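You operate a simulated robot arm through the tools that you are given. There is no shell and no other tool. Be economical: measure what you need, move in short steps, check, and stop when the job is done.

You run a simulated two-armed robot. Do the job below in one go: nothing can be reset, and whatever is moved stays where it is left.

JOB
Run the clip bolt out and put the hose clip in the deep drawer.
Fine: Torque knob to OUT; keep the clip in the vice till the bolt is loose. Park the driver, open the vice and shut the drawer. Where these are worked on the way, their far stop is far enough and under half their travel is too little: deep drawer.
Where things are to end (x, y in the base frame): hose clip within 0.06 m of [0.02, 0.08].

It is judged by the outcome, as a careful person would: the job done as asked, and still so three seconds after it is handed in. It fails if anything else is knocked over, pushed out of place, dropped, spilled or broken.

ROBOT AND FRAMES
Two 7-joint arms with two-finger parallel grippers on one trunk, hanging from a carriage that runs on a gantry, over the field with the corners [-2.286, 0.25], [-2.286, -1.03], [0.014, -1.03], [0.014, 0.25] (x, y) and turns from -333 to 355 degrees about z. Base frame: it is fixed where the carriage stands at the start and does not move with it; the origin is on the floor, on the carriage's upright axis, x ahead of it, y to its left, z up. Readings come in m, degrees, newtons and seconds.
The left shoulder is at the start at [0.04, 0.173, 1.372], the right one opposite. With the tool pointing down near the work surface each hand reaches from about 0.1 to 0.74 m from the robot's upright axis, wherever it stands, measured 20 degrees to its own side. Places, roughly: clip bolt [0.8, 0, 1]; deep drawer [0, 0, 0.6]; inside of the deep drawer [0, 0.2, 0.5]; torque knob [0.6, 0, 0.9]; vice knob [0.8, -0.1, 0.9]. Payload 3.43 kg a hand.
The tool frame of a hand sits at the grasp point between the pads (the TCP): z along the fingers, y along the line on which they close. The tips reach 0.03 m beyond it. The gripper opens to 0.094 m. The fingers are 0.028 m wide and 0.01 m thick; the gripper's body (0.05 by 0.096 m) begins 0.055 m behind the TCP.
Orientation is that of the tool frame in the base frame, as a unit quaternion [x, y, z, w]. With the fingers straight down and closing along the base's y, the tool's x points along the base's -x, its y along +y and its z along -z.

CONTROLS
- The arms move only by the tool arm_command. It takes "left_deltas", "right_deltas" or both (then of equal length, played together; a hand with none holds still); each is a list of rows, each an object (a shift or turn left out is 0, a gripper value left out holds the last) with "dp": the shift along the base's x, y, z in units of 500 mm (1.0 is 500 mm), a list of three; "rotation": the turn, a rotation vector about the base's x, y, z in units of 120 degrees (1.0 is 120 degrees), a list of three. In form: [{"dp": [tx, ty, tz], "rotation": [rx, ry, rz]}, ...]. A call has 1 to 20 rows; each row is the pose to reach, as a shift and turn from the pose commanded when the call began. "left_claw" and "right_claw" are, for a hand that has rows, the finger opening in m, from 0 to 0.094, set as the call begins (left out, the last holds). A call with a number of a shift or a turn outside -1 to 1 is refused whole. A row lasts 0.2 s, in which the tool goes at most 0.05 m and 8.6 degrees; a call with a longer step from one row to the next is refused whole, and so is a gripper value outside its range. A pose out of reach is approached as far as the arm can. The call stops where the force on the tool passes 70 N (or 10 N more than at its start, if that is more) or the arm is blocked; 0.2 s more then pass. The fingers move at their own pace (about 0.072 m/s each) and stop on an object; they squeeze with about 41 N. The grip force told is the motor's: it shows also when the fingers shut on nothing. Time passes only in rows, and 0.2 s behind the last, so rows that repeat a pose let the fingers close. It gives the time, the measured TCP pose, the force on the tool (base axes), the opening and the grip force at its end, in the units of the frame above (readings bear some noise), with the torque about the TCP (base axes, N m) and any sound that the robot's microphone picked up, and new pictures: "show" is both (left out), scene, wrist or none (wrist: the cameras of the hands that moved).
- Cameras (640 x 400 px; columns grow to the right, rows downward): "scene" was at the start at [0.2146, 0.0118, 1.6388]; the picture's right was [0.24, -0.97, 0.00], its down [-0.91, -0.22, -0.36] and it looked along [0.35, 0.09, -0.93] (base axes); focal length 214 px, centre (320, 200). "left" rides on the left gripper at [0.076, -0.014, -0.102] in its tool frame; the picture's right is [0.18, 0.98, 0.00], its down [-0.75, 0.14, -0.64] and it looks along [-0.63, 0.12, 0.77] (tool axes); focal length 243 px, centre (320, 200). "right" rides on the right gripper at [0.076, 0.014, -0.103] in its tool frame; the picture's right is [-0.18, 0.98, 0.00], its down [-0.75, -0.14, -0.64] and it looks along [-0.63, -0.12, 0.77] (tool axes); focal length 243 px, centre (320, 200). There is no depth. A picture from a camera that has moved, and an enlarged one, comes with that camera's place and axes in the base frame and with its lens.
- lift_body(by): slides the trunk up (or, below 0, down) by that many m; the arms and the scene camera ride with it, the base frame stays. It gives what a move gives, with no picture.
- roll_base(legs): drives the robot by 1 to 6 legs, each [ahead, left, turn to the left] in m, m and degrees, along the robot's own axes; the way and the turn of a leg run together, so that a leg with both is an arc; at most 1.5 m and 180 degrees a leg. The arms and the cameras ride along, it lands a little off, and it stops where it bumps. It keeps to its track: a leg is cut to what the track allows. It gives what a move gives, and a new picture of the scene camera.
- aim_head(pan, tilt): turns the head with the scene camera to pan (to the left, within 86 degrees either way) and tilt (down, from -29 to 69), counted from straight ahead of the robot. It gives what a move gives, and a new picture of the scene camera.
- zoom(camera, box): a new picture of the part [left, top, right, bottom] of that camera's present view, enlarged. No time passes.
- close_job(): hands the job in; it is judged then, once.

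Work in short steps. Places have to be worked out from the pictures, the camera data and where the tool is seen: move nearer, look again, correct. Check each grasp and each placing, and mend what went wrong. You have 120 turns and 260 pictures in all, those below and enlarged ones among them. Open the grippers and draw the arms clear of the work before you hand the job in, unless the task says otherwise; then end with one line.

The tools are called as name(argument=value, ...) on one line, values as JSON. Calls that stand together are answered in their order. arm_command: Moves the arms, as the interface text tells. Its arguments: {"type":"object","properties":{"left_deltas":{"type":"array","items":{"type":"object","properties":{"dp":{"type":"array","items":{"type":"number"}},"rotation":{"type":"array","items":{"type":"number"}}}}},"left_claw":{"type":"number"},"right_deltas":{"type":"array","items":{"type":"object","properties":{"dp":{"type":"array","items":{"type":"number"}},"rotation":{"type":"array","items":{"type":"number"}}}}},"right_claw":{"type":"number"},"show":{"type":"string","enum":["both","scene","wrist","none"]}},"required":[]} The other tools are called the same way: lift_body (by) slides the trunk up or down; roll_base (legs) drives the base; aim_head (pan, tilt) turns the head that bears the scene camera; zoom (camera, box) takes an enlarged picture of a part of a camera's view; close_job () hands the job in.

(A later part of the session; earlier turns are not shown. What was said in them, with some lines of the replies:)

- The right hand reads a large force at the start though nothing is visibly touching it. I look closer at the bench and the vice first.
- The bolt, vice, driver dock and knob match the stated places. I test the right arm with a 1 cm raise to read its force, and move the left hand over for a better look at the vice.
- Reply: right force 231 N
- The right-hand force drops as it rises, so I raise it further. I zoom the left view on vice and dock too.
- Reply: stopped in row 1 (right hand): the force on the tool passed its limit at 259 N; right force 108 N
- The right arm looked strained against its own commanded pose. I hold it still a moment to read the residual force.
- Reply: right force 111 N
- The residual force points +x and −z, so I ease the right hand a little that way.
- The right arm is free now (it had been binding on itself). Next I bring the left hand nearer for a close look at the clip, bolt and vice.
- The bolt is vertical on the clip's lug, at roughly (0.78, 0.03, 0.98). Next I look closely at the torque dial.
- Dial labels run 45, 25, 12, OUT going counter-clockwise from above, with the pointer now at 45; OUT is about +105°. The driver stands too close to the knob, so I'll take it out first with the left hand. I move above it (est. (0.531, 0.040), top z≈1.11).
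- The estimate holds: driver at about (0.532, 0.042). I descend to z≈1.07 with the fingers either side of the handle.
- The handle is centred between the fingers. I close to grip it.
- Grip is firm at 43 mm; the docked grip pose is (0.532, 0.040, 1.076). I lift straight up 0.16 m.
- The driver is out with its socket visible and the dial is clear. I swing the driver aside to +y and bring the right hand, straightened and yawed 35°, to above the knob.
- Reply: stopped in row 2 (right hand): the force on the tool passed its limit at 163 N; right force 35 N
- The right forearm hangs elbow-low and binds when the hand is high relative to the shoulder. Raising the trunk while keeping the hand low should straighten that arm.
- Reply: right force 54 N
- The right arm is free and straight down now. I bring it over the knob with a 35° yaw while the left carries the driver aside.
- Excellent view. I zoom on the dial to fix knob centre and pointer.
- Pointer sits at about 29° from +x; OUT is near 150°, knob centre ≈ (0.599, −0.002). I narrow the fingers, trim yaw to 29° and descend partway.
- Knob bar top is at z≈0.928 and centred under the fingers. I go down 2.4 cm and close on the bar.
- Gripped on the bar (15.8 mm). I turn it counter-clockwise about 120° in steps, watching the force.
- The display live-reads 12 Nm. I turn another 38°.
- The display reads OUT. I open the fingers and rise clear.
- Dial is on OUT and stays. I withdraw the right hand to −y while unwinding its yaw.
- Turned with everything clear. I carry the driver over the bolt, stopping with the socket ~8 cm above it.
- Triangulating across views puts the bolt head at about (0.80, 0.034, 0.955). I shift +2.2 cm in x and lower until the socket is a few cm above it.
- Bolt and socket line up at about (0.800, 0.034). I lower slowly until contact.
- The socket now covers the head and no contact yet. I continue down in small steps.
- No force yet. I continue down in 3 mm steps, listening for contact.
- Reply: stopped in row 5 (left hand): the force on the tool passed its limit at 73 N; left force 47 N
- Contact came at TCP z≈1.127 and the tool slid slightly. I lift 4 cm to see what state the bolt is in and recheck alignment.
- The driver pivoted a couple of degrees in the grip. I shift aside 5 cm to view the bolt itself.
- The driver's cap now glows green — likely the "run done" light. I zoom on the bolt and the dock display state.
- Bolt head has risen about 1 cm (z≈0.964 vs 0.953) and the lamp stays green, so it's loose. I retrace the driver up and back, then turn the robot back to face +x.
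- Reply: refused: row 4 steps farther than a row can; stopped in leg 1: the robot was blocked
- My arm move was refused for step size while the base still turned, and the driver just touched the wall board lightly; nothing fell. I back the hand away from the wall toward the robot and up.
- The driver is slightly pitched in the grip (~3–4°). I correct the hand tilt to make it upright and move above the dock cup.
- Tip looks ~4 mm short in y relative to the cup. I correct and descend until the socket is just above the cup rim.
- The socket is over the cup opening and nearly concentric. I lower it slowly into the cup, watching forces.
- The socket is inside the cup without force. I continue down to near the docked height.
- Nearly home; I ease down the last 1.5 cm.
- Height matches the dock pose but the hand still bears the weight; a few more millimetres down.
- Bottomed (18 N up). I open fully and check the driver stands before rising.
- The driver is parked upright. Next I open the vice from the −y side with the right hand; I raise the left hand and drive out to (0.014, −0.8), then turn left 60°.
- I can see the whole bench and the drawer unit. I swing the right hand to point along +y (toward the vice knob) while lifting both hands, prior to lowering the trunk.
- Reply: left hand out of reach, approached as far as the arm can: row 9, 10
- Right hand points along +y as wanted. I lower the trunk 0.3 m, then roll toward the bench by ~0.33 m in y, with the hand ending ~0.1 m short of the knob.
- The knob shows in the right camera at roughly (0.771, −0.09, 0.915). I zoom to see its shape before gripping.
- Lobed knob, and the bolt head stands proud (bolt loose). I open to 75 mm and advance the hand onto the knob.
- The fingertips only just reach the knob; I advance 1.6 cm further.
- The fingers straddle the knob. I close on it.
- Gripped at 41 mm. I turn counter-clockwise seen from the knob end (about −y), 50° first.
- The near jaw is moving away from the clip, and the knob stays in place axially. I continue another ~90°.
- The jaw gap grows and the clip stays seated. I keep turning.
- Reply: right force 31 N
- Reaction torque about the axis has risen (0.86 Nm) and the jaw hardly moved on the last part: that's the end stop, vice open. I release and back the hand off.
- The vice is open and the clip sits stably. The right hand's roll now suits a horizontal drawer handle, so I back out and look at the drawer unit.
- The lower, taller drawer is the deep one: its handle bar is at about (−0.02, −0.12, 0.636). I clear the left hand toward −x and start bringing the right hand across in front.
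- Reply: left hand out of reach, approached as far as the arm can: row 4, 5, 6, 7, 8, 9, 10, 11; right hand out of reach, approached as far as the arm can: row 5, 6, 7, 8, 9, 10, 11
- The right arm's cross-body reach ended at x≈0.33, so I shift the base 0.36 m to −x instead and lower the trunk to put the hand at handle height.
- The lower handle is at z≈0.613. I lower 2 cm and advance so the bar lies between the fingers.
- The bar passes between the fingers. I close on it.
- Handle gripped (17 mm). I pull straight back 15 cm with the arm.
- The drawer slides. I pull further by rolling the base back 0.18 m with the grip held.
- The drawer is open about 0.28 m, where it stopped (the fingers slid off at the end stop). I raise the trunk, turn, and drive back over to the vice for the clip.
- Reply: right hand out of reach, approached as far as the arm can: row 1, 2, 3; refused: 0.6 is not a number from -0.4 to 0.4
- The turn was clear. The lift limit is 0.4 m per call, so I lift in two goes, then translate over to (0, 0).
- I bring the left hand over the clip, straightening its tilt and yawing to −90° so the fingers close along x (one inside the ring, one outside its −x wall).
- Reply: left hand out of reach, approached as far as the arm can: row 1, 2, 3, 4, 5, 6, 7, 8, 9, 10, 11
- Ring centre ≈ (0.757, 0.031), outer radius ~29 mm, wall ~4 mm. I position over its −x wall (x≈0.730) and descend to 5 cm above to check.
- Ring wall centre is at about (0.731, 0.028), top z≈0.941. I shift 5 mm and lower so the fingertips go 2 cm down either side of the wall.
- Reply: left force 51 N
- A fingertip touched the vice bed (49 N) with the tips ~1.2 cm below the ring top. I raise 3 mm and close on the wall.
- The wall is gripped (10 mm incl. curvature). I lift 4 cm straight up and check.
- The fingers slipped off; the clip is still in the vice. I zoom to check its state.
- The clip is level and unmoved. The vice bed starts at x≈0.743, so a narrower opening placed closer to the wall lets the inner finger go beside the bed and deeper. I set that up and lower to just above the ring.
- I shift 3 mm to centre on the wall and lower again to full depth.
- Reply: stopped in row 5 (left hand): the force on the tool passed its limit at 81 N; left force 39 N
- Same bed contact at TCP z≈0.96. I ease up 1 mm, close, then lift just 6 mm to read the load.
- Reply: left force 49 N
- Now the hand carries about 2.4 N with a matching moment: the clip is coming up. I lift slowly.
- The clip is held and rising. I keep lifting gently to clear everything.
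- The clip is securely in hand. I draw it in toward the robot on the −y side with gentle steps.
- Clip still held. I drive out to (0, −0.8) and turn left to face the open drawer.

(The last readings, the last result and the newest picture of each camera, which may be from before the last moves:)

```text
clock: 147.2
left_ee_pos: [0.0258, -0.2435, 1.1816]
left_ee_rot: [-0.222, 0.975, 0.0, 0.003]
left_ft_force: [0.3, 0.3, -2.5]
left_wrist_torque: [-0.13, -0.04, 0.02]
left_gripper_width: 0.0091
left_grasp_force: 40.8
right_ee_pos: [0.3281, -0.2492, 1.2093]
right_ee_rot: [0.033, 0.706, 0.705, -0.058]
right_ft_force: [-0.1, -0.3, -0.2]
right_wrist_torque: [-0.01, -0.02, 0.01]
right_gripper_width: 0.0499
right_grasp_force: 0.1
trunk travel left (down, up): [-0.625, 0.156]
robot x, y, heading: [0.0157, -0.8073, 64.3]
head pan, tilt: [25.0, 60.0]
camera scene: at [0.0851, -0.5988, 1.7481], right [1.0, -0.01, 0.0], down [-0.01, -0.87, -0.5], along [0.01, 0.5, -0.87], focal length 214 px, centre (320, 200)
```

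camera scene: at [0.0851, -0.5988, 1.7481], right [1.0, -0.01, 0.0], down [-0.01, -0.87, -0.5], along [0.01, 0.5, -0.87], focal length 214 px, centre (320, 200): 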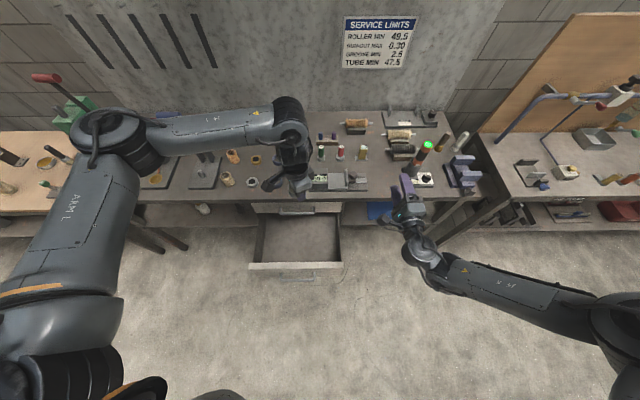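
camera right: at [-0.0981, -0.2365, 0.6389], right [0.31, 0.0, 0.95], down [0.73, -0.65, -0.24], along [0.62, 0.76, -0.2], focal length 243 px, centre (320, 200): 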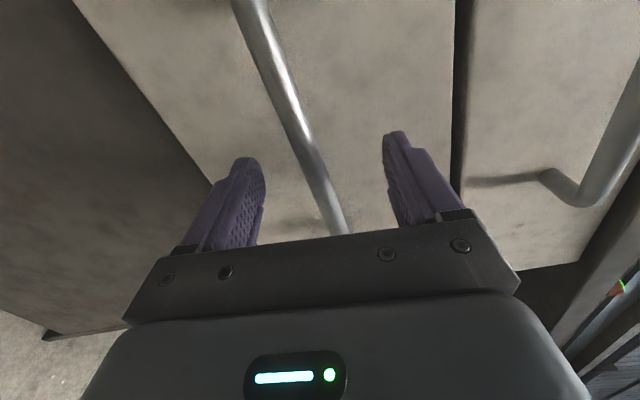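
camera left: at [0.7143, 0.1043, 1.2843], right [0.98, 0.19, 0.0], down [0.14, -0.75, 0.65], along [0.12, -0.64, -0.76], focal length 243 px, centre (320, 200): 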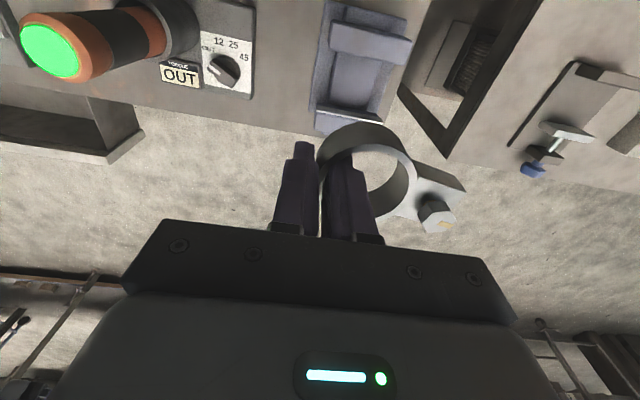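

The drawer is open and empty beneath the clip. I nudge the left hand to the drop spot, move the right hand a bit further +x away from the drawer side, then lower the trunk 0.4 m.

arm_command(left_deltas=[{"dp": [0.005, 0.004, 0]}, {"dp": [0.014, 0.01, 0]}, {"dp": [0.018, 0.012, 0]}, {"dp": [0.018, 0.012, 0]}], right_deltas=[{"dp": [0.06, -0.04, 0]}, {"dp": [0.12, -0.08, 0]}, {"dp": [0.18, -0.1, 0]}, {"dp": [0.2, -0.12, 0]}], show="none")

lift_body(by=-0.4)

aim_head(pan=25, tilt=50)

```text
clock: 148.2
left_ee_pos: [0.035, -0.237, 1.1811]
left_ee_rot: [-0.221, 0.975, 0.001, 0.003]
left_ft_force: [0.2, -0.3, -2.4]
left_wrist_torque: [-0.1, -0.03, -0.03]
left_gripper_width: 0.0092
left_grasp_force: 41.1
right_ee_pos: [0.4407, -0.2877, 1.2124]
right_ee_rot: [0.034, 0.707, 0.704, -0.06]
right_ft_force: [-0.3, 0.3, 0.1]
right_wrist_torque: [-0.02, -0.02, 0.02]
right_gripper_width: 0.05
right_grasp_force: 0.1
right hand out of reach, approached as far as the arm can: row 1, 2, 3, 4
trunk travel left (down, up): [-0.625, 0.156]
robot x, y, heading: [0.0157, -0.8086, 64.5]
head pan, tilt: [25.0, 60.0]
```

```text
clock: 152.1
left_ee_pos: [0.0338, -0.2374, 0.7813]
left_ee_rot: [-0.221, 0.975, 0.002, 0.004]
left_ft_force: [0.4, 0.0, -2.8]
left_wrist_torque: [-0.13, -0.04, 0.03]
left_gripper_width: 0.0093
left_grasp_force: 41.1
right_ee_pos: [0.4393, -0.2871, 0.8115]
right_ee_rot: [0.034, 0.707, 0.704, -0.061]
right_ft_force: [0.5, -0.6, 0.0]
right_wrist_torque: [0.01, 0.01, -0.02]
right_gripper_width: 0.0499
right_grasp_force: 0.1
trunk travel left (down, up): [-0.225, 0.556]
robot x, y, heading: [0.0132, -0.8101, 64.4]
head pan, tilt: [25.0, 60.0]
```

```text
clock: 152.8
left_ee_pos: [0.0354, -0.2358, 0.7818]
left_ee_rot: [-0.221, 0.975, 0.0, 0.004]
left_ft_force: [-1.0, -1.0, -1.8]
left_wrist_torque: [-0.13, -0.1, -0.02]
left_gripper_width: 0.0092
left_grasp_force: 41.0
right_ee_pos: [0.4404, -0.2882, 0.8118]
right_ee_rot: [0.034, 0.708, 0.703, -0.059]
right_ft_force: [0.7, 0.2, 0.4]
right_wrist_torque: [0.02, 0.01, -0.02]
right_gripper_width: 0.05
right_grasp_force: 0.1
trunk travel left (down, up): [-0.225, 0.556]
robot x, y, heading: [0.0171, -0.8061, 64.5]
head pan, tilt: [25.0, 50.0]
camera scene: at [0.0853, -0.5886, 1.3606], right [1.0, -0.01, 0.0], down [-0.01, -0.77, -0.64], along [0.01, 0.64, -0.77], focal length 214 px, centre (320, 200)
```

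scene: 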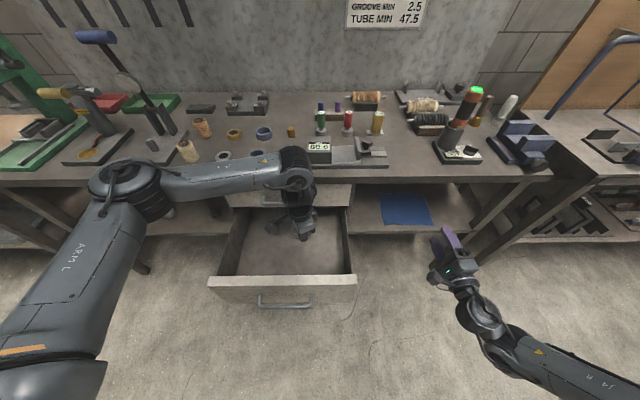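

The clip is centred over the drawer. I lower the arm into it to z≈0.62 first.

arm_command(left_deltas=[{"dp": [0, 0, -0.03]}, {"dp": [0, 0, -0.08]}, {"dp": [0, 0, -0.13]}, {"dp": [0, 0, -0.18]}, {"dp": [0, 0, -0.23]}, {"dp": [0, 0, -0.28]}, {"dp": [0, 0, -0.32]}], show="wrist")

zoom(camera="scene", box=[200, 130, 370, 310])

```text
clock: 154.4
left_ee_pos: [0.0366, -0.239, 0.6218]
left_ee_rot: [-0.221, 0.975, 0.001, 0.004]
left_ft_force: [0.3, -0.3, -2.3]
left_wrist_torque: [-0.12, -0.06, 0.0]
left_gripper_width: 0.0093
left_grasp_force: 40.7
right_ee_pos: [0.4396, -0.2875, 0.8107]
right_ee_rot: [0.035, 0.708, 0.703, -0.06]
right_ft_force: [-0.1, -0.1, -0.5]
right_wrist_torque: [0.04, 0.0, 0.0]
right_gripper_width: 0.0499
right_grasp_force: 0.1
trunk travel left (down, up): [-0.225, 0.556]
robot x, y, heading: [0.0114, -0.8044, 64.3]
head pan, tilt: [25.0, 50.0]
camera left: at [-0.0252, -0.2842, 0.7259], right [-0.59, 0.81, 0.0], down [0.61, 0.45, 0.65], along [0.52, 0.38, -0.76], focal length 243 px, centre (320, 200)
```

left: 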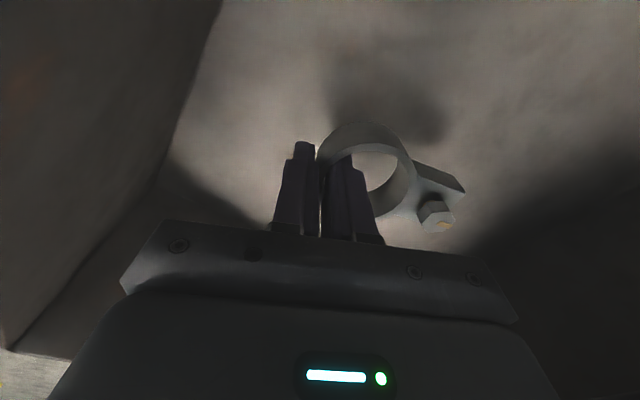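

```text
2.22 times, centred on (285, 220) of scene
camera zoom: at [0.0854, -0.5887, 1.3607], right [1.0, -0.01, 0.0], down [-0.01, -0.77, -0.64], along [0.01, 0.64, -0.77], focal length 477 px, centre (398, 156)
```

zoom: 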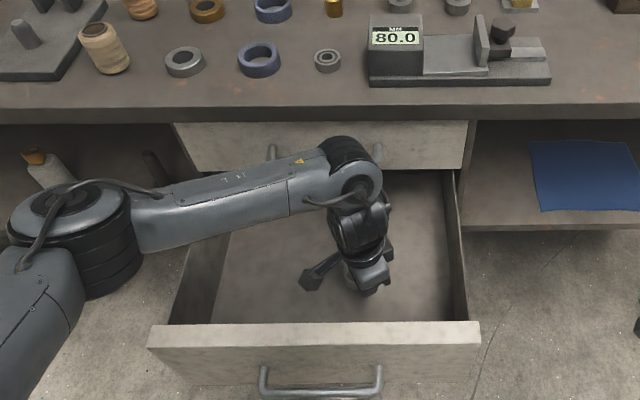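

I lower slowly until the clip touches the drawer floor.

arm_command(left_deltas=[{"dp": [0, 0, -0.015]}, {"dp": [0, 0, -0.03]}, {"dp": [0, 0, -0.045]}, {"dp": [0, 0, -0.06]}], show="wrist")

```text
clock: 155.4
left_ee_pos: [0.0369, -0.2361, 0.5926]
left_ee_rot: [-0.222, 0.975, 0.001, 0.004]
left_ft_force: [-0.2, -0.8, -2.6]
left_wrist_torque: [-0.14, -0.04, 0.0]
left_gripper_width: 0.0093
left_grasp_force: 40.9
right_ee_pos: [0.4409, -0.2886, 0.8113]
right_ee_rot: [0.034, 0.707, 0.703, -0.06]
right_ft_force: [-0.1, 0.0, -0.4]
right_wrist_torque: [0.02, -0.02, 0.0]
right_gripper_width: 0.0502
right_grasp_force: 0.0
trunk travel left (down, up): [-0.225, 0.556]
robot x, y, heading: [0.0165, -0.8086, 64.2]
head pan, tilt: [25.0, 50.0]
camera left: at [-0.026, -0.2824, 0.6965], right [-0.59, 0.81, 0.0], down [0.61, 0.45, 0.65], along [0.52, 0.38, -0.76], focal length 243 px, centre (320, 200)
```

left: 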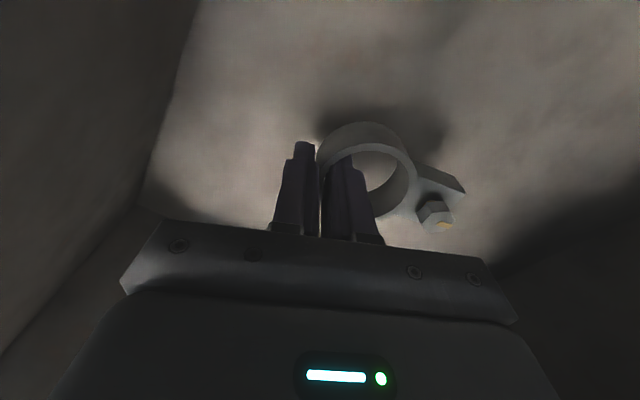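

arm_command(left_deltas=[{"dp": [0, 0, -0.01]}, {"dp": [0, 0, -0.02]}, {"dp": [0, 0, -0.03]}, {"dp": [0, 0, -0.04]}], show="wrist")

```text
clock: 156.4
left_ee_pos: [0.0359, -0.2372, 0.572]
left_ee_rot: [-0.221, 0.975, 0.001, 0.004]
left_ft_force: [0.2, -0.2, -2.4]
left_wrist_torque: [-0.12, -0.05, 0.02]
left_gripper_width: 0.0095
left_grasp_force: 41.3
right_ee_pos: [0.4396, -0.2859, 0.8126]
right_ee_rot: [0.034, 0.707, 0.704, -0.06]
right_ft_force: [0.2, 0.4, -0.4]
right_wrist_torque: [-0.02, -0.01, 0.03]
right_gripper_width: 0.0498
right_grasp_force: 0.1
trunk travel left (down, up): [-0.225, 0.556]
robot x, y, heading: [0.017, -0.809, 64.4]
head pan, tilt: [25.0, 50.0]
camera left: at [-0.0268, -0.2829, 0.6751], right [-0.59, 0.81, 0.0], down [0.61, 0.45, 0.65], along [0.52, 0.38, -0.76], focal length 243 px, centre (320, 200)
```

left: 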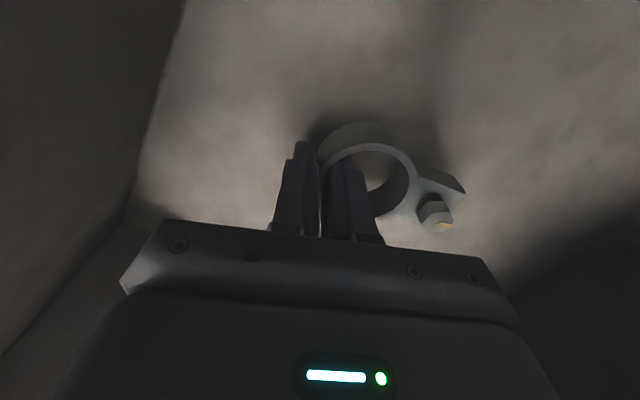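

arm_command(left_deltas=[{"dp": [0, 0, -0.008]}, {"dp": [0, 0, -0.016]}, {"dp": [0, 0, -0.024]}, {"dp": [0, 0, -0.032]}], show="none")

```text
clock: 157.4
left_ee_pos: [0.0364, -0.2354, 0.5577]
left_ee_rot: [-0.222, 0.975, 0.002, 0.004]
left_ft_force: [-1.9, -0.2, 11.7]
left_wrist_torque: [0.01, -0.19, 0.0]
left_gripper_width: 0.0094
left_grasp_force: 40.8
right_ee_pos: [0.4398, -0.2849, 0.8118]
right_ee_rot: [0.034, 0.707, 0.704, -0.059]
right_ft_force: [0.2, 0.3, 0.1]
right_wrist_torque: [0.01, 0.0, 0.02]
right_gripper_width: 0.0501
right_grasp_force: 0.0
trunk travel left (down, up): [-0.225, 0.556]
robot x, y, heading: [0.0124, -0.8071, 64.2]
head pan, tilt: [25.0, 50.0]
```

The clip rests on the floor (11.7 N). I open the fingers to 26 mm and withdraw straight up.

arm_command(left_deltas=[{"dp": [0, 0, 0.002]}, {"dp": [0, 0, 0.002]}, {"dp": [0, 0, 0.002]}, {"dp": [0, 0, 0.02]}, {"dp": [0, 0, 0.05]}, {"dp": [0, 0, 0.1]}, {"dp": [0, 0, 0.18]}, {"dp": [0, 0, 0.26]}], left_claw=0.026, show="wrist")

```text
clock: 159.2
left_ee_pos: [0.0366, -0.234, 0.6868]
left_ee_rot: [-0.222, 0.975, 0.0, 0.002]
left_ft_force: [-0.8, 0.4, -0.4]
left_wrist_torque: [-0.01, -0.03, 0.02]
left_gripper_width: 0.0261
left_grasp_force: 0.0
right_ee_pos: [0.4392, -0.2863, 0.8121]
right_ee_rot: [0.034, 0.707, 0.704, -0.059]
right_ft_force: [0.1, -0.1, 0.5]
right_wrist_torque: [0.01, -0.01, -0.01]
right_gripper_width: 0.0501
right_grasp_force: 0.2
trunk travel left (down, up): [-0.225, 0.556]
robot x, y, heading: [0.0149, -0.8111, 64.1]
head pan, tilt: [25.0, 50.0]
camera left: at [-0.0268, -0.2798, 0.7912], right [-0.59, 0.81, 0.0], down [0.62, 0.45, 0.65], along [0.52, 0.38, -0.76], focal length 243 px, centre (320, 200)
```

left: 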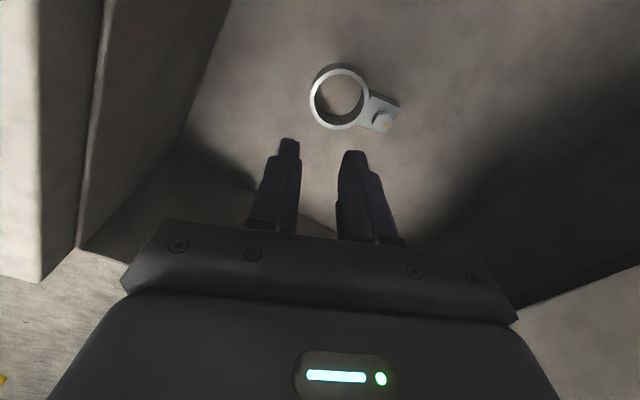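

The clip lies flat on the drawer floor around (0.018, −0.21), i.e. about (0.02, 0.07) once the drawer is shut. I raise the left hand clear, then back the base off and shift left to push the drawer shut with the right hand.

arm_command(left_deltas=[{"dp": [0, 0, 0.08]}, {"dp": [0, 0, 0.16]}, {"dp": [0, 0, 0.24]}, {"dp": [0, 0, 0.32]}, {"dp": [0, -0.06, 0.38]}, {"dp": [0, -0.12, 0.42]}], show="none")

arm_command(right_deltas=[{"dp": [0, 0, 0]}, {"dp": [0, 0, 0]}, {"dp": [0, 0, 0]}], right_claw=0.0, show="none")

roll_base(legs=[[-0.18, -0.086, 0], [-0.161, 0.333, 0]])

```text
clock: 160.6
left_ee_pos: [0.0369, -0.2979, 0.8964]
left_ee_rot: [-0.222, 0.975, 0.001, 0.004]
left_ft_force: [0.2, 0.2, -0.5]
left_wrist_torque: [0.02, -0.02, 0.01]
left_gripper_width: 0.0259
left_grasp_force: 0.1
right_ee_pos: [0.4414, -0.2858, 0.8112]
right_ee_rot: [0.034, 0.707, 0.704, -0.061]
right_ft_force: [-0.3, -0.5, 1.0]
right_wrist_torque: [0.01, -0.02, -0.02]
right_gripper_width: 0.0499
right_grasp_force: 0.1
trunk travel left (down, up): [-0.225, 0.556]
robot x, y, heading: [0.0134, -0.8073, 64.4]
head pan, tilt: [25.0, 50.0]
```

```text
clock: 161.4
left_ee_pos: [0.0358, -0.2973, 0.8959]
left_ee_rot: [-0.221, 0.975, 0.0, 0.003]
left_ft_force: [-0.1, -0.6, -0.3]
left_wrist_torque: [0.02, 0.0, -0.03]
left_gripper_width: 0.0262
left_grasp_force: 0.0
right_ee_pos: [0.4406, -0.2878, 0.812]
right_ee_rot: [0.034, 0.707, 0.703, -0.06]
right_ft_force: [-0.2, 0.1, -0.2]
right_wrist_torque: [-0.03, 0.01, 0.0]
right_gripper_width: 0.0001
right_grasp_force: 33.2
trunk travel left (down, up): [-0.225, 0.556]
robot x, y, heading: [0.0141, -0.8094, 64.2]
head pan, tilt: [25.0, 50.0]
```

```text
clock: 165.0
left_ee_pos: [-0.3362, -0.497, 0.8963]
left_ee_rot: [-0.218, 0.976, 0.001, 0.004]
left_ft_force: [-0.2, 0.3, -0.3]
left_wrist_torque: [0.0, -0.03, -0.02]
left_gripper_width: 0.0259
left_grasp_force: 0.1
right_ee_pos: [0.068, -0.4886, 0.8121]
right_ee_rot: [0.036, 0.707, 0.704, -0.057]
right_ft_force: [0.9, -0.1, 0.3]
right_wrist_torque: [0.01, -0.02, -0.01]
right_gripper_width: 0.0002
right_grasp_force: 33.1
trunk travel left (down, up): [-0.225, 0.556]
robot x, y, heading: [-0.3611, -1.0061, 63.8]
head pan, tilt: [25.0, 50.0]
camera scene: at [-0.2888, -0.789, 1.3607], right [1.0, -0.02, 0.0], down [-0.01, -0.77, -0.64], along [0.01, 0.64, -0.77], focal length 214 px, centre (320, 200)
```

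scene: 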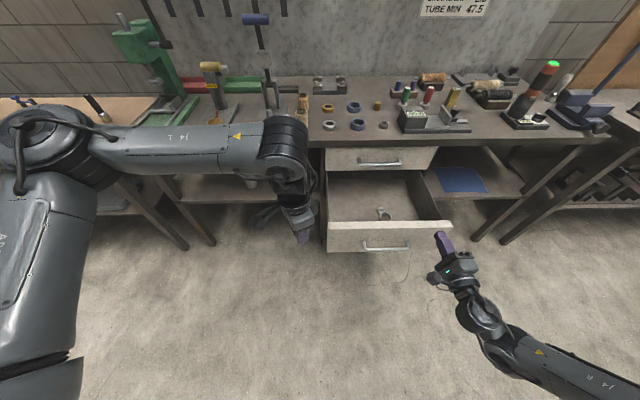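

The clip shows in the drawer. I bring the right hand's closed fist down in front of the panel, above the handle.

arm_command(right_deltas=[{"dp": [-0.04, 0, -0.06]}, {"dp": [-0.08, 0, -0.12]}, {"dp": [-0.12, 0, -0.18]}, {"dp": [-0.14, 0, -0.24]}, {"dp": [-0.14, 0, -0.3]}, {"dp": [-0.14, 0, -0.3]}], show="scene")

zoom(camera="right", box=[0, 0, 640, 400])

```text
clock: 166.4
left_ee_pos: [-0.3355, -0.4985, 0.8961]
left_ee_rot: [-0.219, 0.976, 0.001, 0.003]
left_ft_force: [-0.3, -0.2, 0.3]
left_wrist_torque: [-0.04, 0.03, 0.0]
left_gripper_width: 0.026
left_grasp_force: 0.0
right_ee_pos: [-0.0012, -0.4881, 0.6595]
right_ee_rot: [0.035, 0.706, 0.705, -0.057]
right_ft_force: [0.3, 0.7, 0.0]
right_wrist_torque: [0.0, -0.04, 0.0]
right_gripper_width: 0.0
right_grasp_force: 33.3
right hand out of reach, approached as far as the arm can: row 1, 2, 3, 4
trunk travel left (down, up): [-0.225, 0.556]
robot x, y, heading: [-0.3599, -1.0084, 63.9]
head pan, tilt: [25.0, 50.0]
camera scene: at [-0.2885, -0.7887, 1.3608], right [1.0, -0.02, 0.0], down [-0.01, -0.77, -0.64], along [0.01, 0.64, -0.77], focal length 214 px, centre (320, 200)
```

scene: 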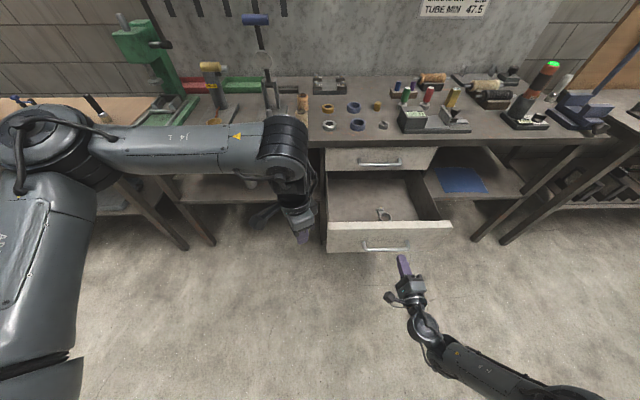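

```text
1.00 times, centred on (320, 200) of right (not enlarged: the box is as wide or as high as the picture)
camera zoom: at [-0.0717, -0.5935, 0.6848], right [0.31, 0.01, 0.95], down [0.75, -0.62, -0.24], along [0.59, 0.79, -0.2], focal length 243 px, centre (320, 200)
```

zoom: 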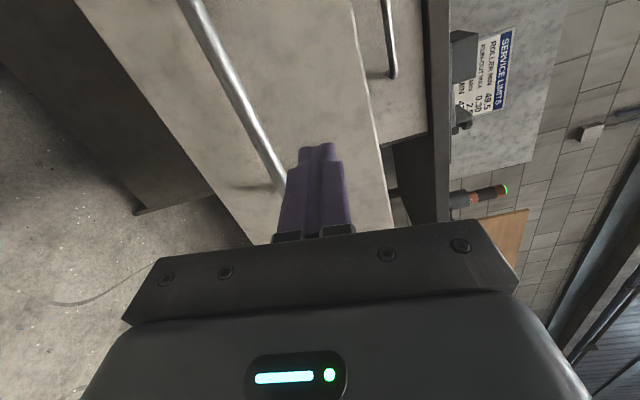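

The fist faces the panel above the handle. I push gently forward with the arm.

arm_command(right_deltas=[{"dp": [0, 0.06, 0]}, {"dp": [0, 0.1, 0]}, {"dp": [0, 0.13, 0]}, {"dp": [0, 0.16, 0]}, {"dp": [0, 0.18, 0]}, {"dp": [0, 0.2, 0]}, {"dp": [0, 0.22, 0]}, {"dp": [0, 0.24, 0]}, {"dp": [0, 0.26, 0]}, {"dp": [0, 0.28, 0]}, {"dp": [0, 0.3, 0]}, {"dp": [0, 0.32, 0]}, {"dp": [0, 0.34, 0]}, {"dp": [0, 0.36, 0]}], show="scene")

```text
clock: 169.4
left_ee_pos: [-0.3357, -0.497, 0.8966]
left_ee_rot: [-0.218, 0.976, 0.0, 0.004]
left_ft_force: [0.5, 0.8, 0.7]
left_wrist_torque: [0.0, 0.01, 0.02]
left_gripper_width: 0.0259
left_grasp_force: 0.0
right_ee_pos: [-0.0093, -0.3406, 0.678]
right_ee_rot: [0.036, 0.707, 0.704, -0.058]
right_ft_force: [0.5, -0.2, -0.1]
right_wrist_torque: [0.03, -0.03, 0.0]
right_gripper_width: 0.0
right_grasp_force: 32.8
right hand out of reach, approached as far as the arm can: row 10, 11, 12, 13, 14
trunk travel left (down, up): [-0.225, 0.556]
robot x, y, heading: [-0.3618, -1.0107, 64.0]
head pan, tilt: [25.0, 50.0]
camera scene: at [-0.289, -0.7886, 1.3608], right [1.0, -0.02, 0.0], down [-0.01, -0.77, -0.64], along [0.01, 0.64, -0.77], focal length 214 px, centre (320, 200)
```

scene: 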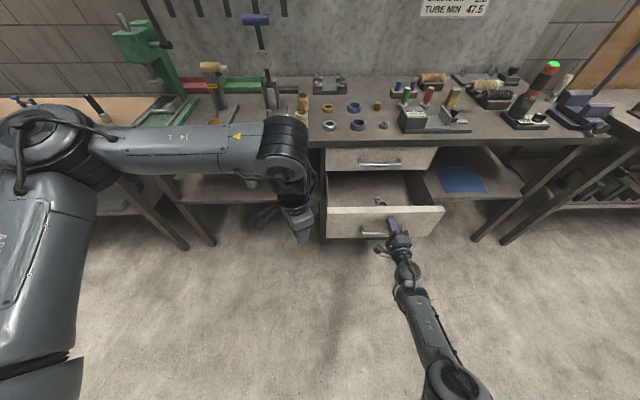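

The arm reached its limit with the drawer partly in. I drop the trunk 2 cm and push on with the base.

lift_body(by=-0.02)

roll_base(legs=[[0.09, 0.044, 0], [0.081, 0.039, 0]])

```text
clock: 170.1
left_ee_pos: [-0.3361, -0.4963, 0.8764]
left_ee_rot: [-0.218, 0.976, 0.001, 0.004]
left_ft_force: [-0.3, -0.8, 0.2]
left_wrist_torque: [-0.03, -0.02, 0.01]
left_gripper_width: 0.0261
left_grasp_force: 0.0
right_ee_pos: [-0.0083, -0.34, 0.6571]
right_ee_rot: [0.036, 0.707, 0.704, -0.057]
right_ft_force: [-0.9, 0.4, -0.5]
right_wrist_torque: [0.0, 0.0, 0.04]
right_gripper_width: 0.0
right_grasp_force: 32.9
trunk travel left (down, up): [-0.205, 0.576]
robot x, y, heading: [-0.3653, -1.0073, 63.9]
head pan, tilt: [25.0, 50.0]
```

```text
clock: 171.9
left_ee_pos: [-0.3383, -0.3098, 0.876]
left_ee_rot: [-0.219, 0.976, 0.001, 0.003]
left_ft_force: [0.1, 0.4, -0.3]
left_wrist_torque: [-0.05, 0.01, 0.0]
left_gripper_width: 0.0259
left_grasp_force: 0.0
right_ee_pos: [-0.0107, -0.152, 0.6579]
right_ee_rot: [0.034, 0.707, 0.704, -0.058]
right_ft_force: [0.1, 0.6, -0.3]
right_wrist_torque: [-0.01, -0.01, 0.03]
right_gripper_width: 0.0003
right_grasp_force: 33.2
trunk travel left (down, up): [-0.205, 0.576]
robot x, y, heading: [-0.362, -0.818, 64.3]
head pan, tilt: [25.0, 50.0]
camera scene: at [-0.2908, -0.6003, 1.3407], right [1.0, -0.02, 0.0], down [-0.01, -0.77, -0.64], along [0.01, 0.64, -0.77], focal length 214 px, centre (320, 200)
```

scene: 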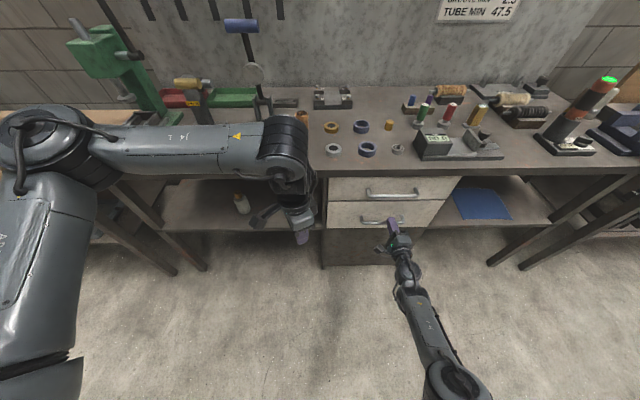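

Nearly shut. I push on in small base steps, watching the hand force.

roll_base(legs=[[0.027, 0.013, 0]])

zoom(camera="scene", box=[300, 160, 480, 280])

```text
clock: 172.7
left_ee_pos: [-0.3375, -0.283, 0.8756]
left_ee_rot: [-0.219, 0.976, 0.0, 0.003]
left_ft_force: [0.9, -0.7, 0.3]
left_wrist_torque: [0.02, -0.02, 0.02]
left_gripper_width: 0.0262
left_grasp_force: 0.0
right_ee_pos: [-0.0086, -0.1261, 0.6553]
right_ee_rot: [0.035, 0.708, 0.703, -0.057]
right_ft_force: [-0.1, 0.4, -0.6]
right_wrist_torque: [-0.03, -0.01, -0.03]
right_gripper_width: 0.0002
right_grasp_force: 33.2
trunk travel left (down, up): [-0.205, 0.576]
robot x, y, heading: [-0.3636, -0.7908, 64.0]
head pan, tilt: [25.0, 50.0]
camera scene: at [-0.2901, -0.5724, 1.3402], right [1.0, -0.02, 0.0], down [-0.01, -0.77, -0.64], along [0.01, 0.64, -0.77], focal length 214 px, centre (320, 200)
```

scene: 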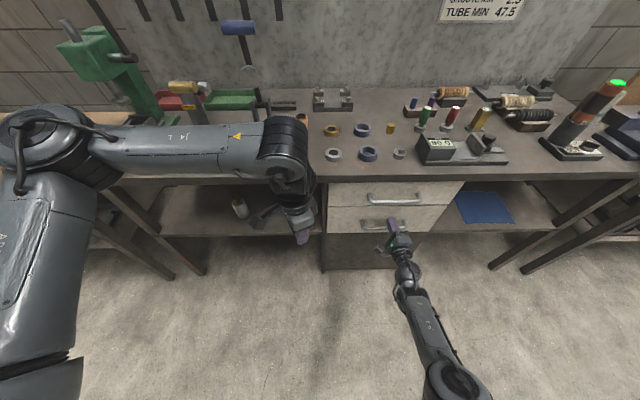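

```text
3.33 times, centred on (390, 220) of scene
camera zoom: at [-0.2901, -0.5724, 1.3402], right [1.0, -0.02, 0.0], down [-0.01, -0.77, -0.64], along [0.01, 0.64, -0.77], focal length 715 px, centre (87, 133)
```

zoom: 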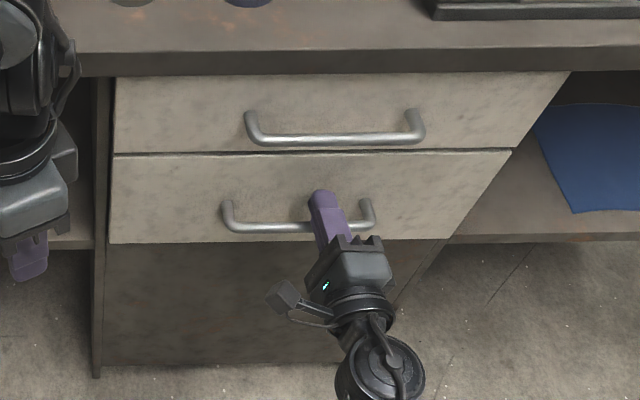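

roll_base(legs=[[0.018, 0.009, 0]])

zoom(camera="right", box=[0, 0, 640, 400])

```text
clock: 173.5
left_ee_pos: [-0.3382, -0.2642, 0.8743]
left_ee_rot: [-0.218, 0.976, -0.002, 0.002]
left_ft_force: [-0.4, -0.6, 0.0]
left_wrist_torque: [0.0, 0.02, -0.01]
left_gripper_width: 0.0262
left_grasp_force: 0.1
right_ee_pos: [-0.0104, -0.1089, 0.6542]
right_ee_rot: [0.035, 0.708, 0.703, -0.058]
right_ft_force: [-3.2, -22.5, 10.3]
right_wrist_torque: [0.43, -0.16, -0.23]
right_gripper_width: 0.0001
right_grasp_force: 33.1
trunk travel left (down, up): [-0.205, 0.576]
robot x, y, heading: [-0.3617, -0.7672, 63.8]
head pan, tilt: [25.0, 50.0]
camera scene: at [-0.2904, -0.5538, 1.3401], right [1.0, -0.02, 0.0], down [-0.01, -0.77, -0.64], along [0.01, 0.64, -0.77], focal length 214 px, centre (320, 200)
```

scene: 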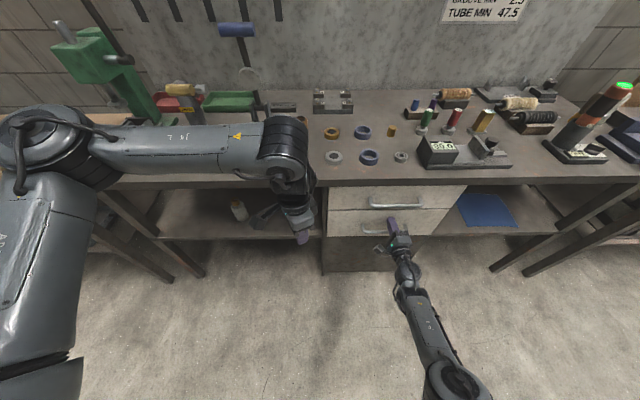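

```text
1.00 times, centred on (320, 200) of right (not enlarged: the box is as wide or as high as the picture)
camera zoom: at [-0.0799, -0.2136, 0.6799], right [0.31, 0.01, 0.95], down [0.75, -0.62, -0.24], along [0.59, 0.78, -0.2], focal length 243 px, centre (320, 200)
```

zoom: 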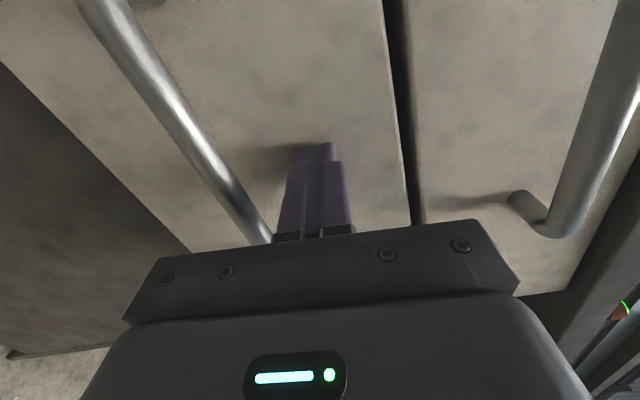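

The hand meets 22 N with the fronts flush: the drawer is shut. I back off, raise, and take a final look over the bench.

roll_base(legs=[[-0.18, -0.088, 0]])

lift_body(by=0.4)

arm_command(right_deltas=[{"dp": [0, 0, 0]}, {"dp": [0, 0, 0]}, {"dp": [0, 0, 0]}, {"dp": [0, 0, 0]}], left_deltas=[{"dp": [0, 0, 0]}, {"dp": [0, 0, 0]}, {"dp": [0, 0, 0]}, {"dp": [0, 0, 0]}], left_claw=0.09, right_claw=0.09, show="none")

aim_head(pan=0, tilt=45)

```text
clock: 175.1
left_ee_pos: [-0.3368, -0.4576, 0.8765]
left_ee_rot: [-0.217, 0.976, 0.001, 0.004]
left_ft_force: [-0.5, 0.5, 0.1]
left_wrist_torque: [0.02, -0.01, 0.02]
left_gripper_width: 0.026
left_grasp_force: 0.0
right_ee_pos: [-0.01, -0.302, 0.6562]
right_ee_rot: [0.036, 0.706, 0.705, -0.056]
right_ft_force: [-0.8, 0.3, 0.5]
right_wrist_torque: [0.0, 0.01, -0.03]
right_gripper_width: 0.0001
right_grasp_force: 32.3
trunk travel left (down, up): [-0.205, 0.576]
robot x, y, heading: [-0.3624, -0.9682, 63.7]
head pan, tilt: [25.0, 50.0]
camera scene: at [-0.2906, -0.749, 1.3408], right [1.0, -0.02, 0.0], down [-0.02, -0.77, -0.64], along [0.01, 0.64, -0.77], focal length 214 px, centre (320, 200)
```

scene: 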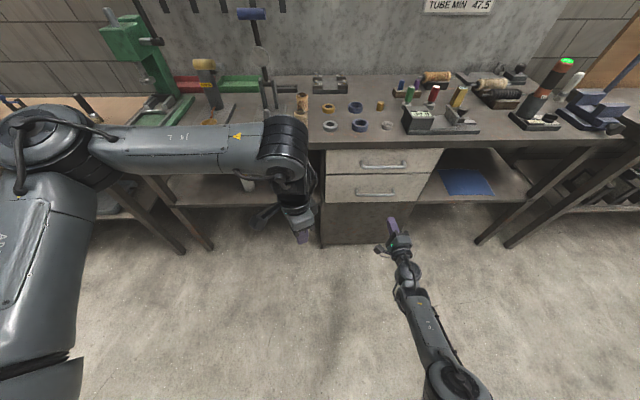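

```text
clock: 178.9
left_ee_pos: [-0.3373, -0.457, 1.2754]
left_ee_rot: [-0.217, 0.976, 0.001, 0.003]
left_ft_force: [0.3, 0.7, 0.3]
left_wrist_torque: [-0.01, -0.01, 0.02]
left_gripper_width: 0.0263
left_grasp_force: 0.2
right_ee_pos: [-0.0089, -0.3033, 1.0581]
right_ee_rot: [0.037, 0.707, 0.704, -0.056]
right_ft_force: [-0.1, 0.5, 0.5]
right_wrist_torque: [-0.01, 0.0, 0.01]
right_gripper_width: 0.0001
right_grasp_force: 32.8
trunk travel left (down, up): [-0.605, 0.176]
robot x, y, heading: [-0.3604, -0.9684, 63.7]
head pan, tilt: [25.0, 50.0]
```

```text
clock: 179.9
left_ee_pos: [-0.3381, -0.4583, 1.2762]
left_ee_rot: [-0.218, 0.976, 0.0, 0.003]
left_ft_force: [-0.2, 1.2, -0.1]
left_wrist_torque: [-0.02, -0.01, 0.01]
left_gripper_width: 0.09
left_grasp_force: 0.0
right_ee_pos: [-0.0086, -0.3025, 1.0575]
right_ee_rot: [0.036, 0.706, 0.705, -0.057]
right_ft_force: [0.1, -0.1, -0.4]
right_wrist_torque: [0.0, -0.01, -0.02]
right_gripper_width: 0.09
right_grasp_force: 0.1
trunk travel left (down, up): [-0.605, 0.176]
robot x, y, heading: [-0.3643, -0.966, 63.7]
head pan, tilt: [25.0, 50.0]
```

```text
clock: 180.8
left_ee_pos: [-0.3365, -0.4575, 1.2768]
left_ee_rot: [-0.218, 0.976, 0.0, 0.003]
left_ft_force: [-0.1, -1.3, -0.2]
left_wrist_torque: [-0.01, 0.01, 0.0]
left_gripper_width: 0.09
left_grasp_force: 0.0
right_ee_pos: [-0.0088, -0.3021, 1.0563]
right_ee_rot: [0.036, 0.707, 0.704, -0.056]
right_ft_force: [-0.3, -0.6, 0.4]
right_wrist_torque: [-0.05, 0.01, 0.01]
right_gripper_width: 0.0898
right_grasp_force: 0.1
trunk travel left (down, up): [-0.605, 0.176]
robot x, y, heading: [-0.3613, -0.9671, 63.8]
head pan, tilt: [0.0, 45.0]
camera scene: at [-0.2564, -0.7531, 1.7476], right [0.9, -0.44, 0.0], down [-0.31, -0.63, -0.71], along [0.31, 0.63, -0.71], focal length 214 px, centre (320, 200)
```

scene: 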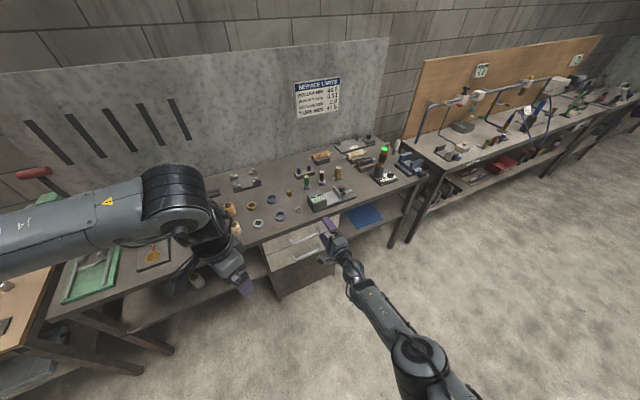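

zoom(camera="scene", box=[250, 200, 360, 300])

zoom(camera="scene", box=[330, 125, 440, 195])

```text
4.00 times, centred on (305, 250) of scene
camera zoom: at [-0.2564, -0.7531, 1.7476], right [0.9, -0.44, 0.0], down [-0.31, -0.63, -0.71], along [0.31, 0.63, -0.71], focal length 858 px, centre (380, 0)
```

zoom: 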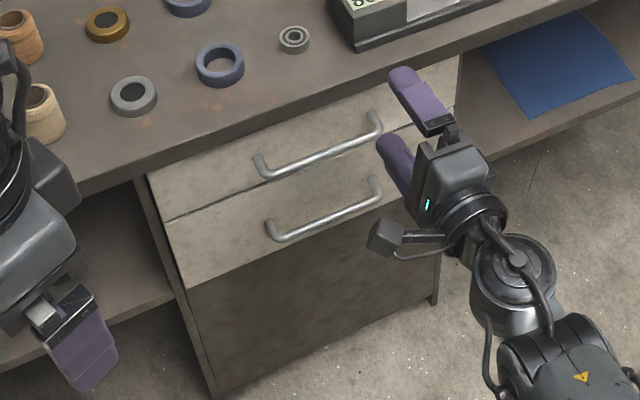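

```text
5.71 times, centred on (385, 160) of scene
camera zoom: at [-0.2564, -0.7531, 1.7476], right [0.9, -0.44, 0.0], down [-0.31, -0.63, -0.71], along [0.31, 0.63, -0.71], focal length 1226 px, centre (-51, 429)
```

zoom: 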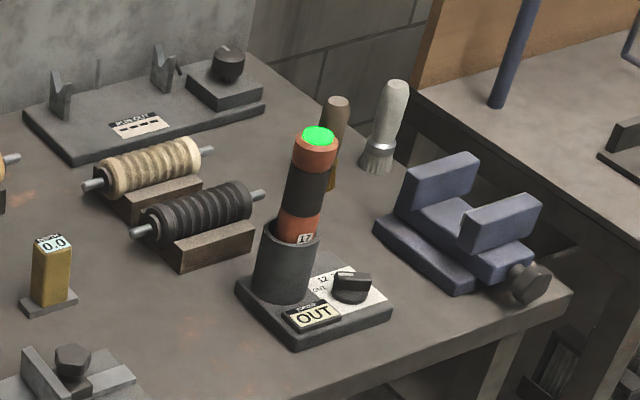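

The drawer is shut and flush, the driver is parked in its dock with the dial on OUT, the vice is open, and nothing on the bench has been knocked over. Both arms are clear and the grippers are open, so I hand the job in.

close_job()

```text
The job is handed in.
```

The clip bolt is loose, the hose clip is in the shut deep drawer at about (0.02, 0.07), the driver is parked with the dial on OUT, and the vice is open.
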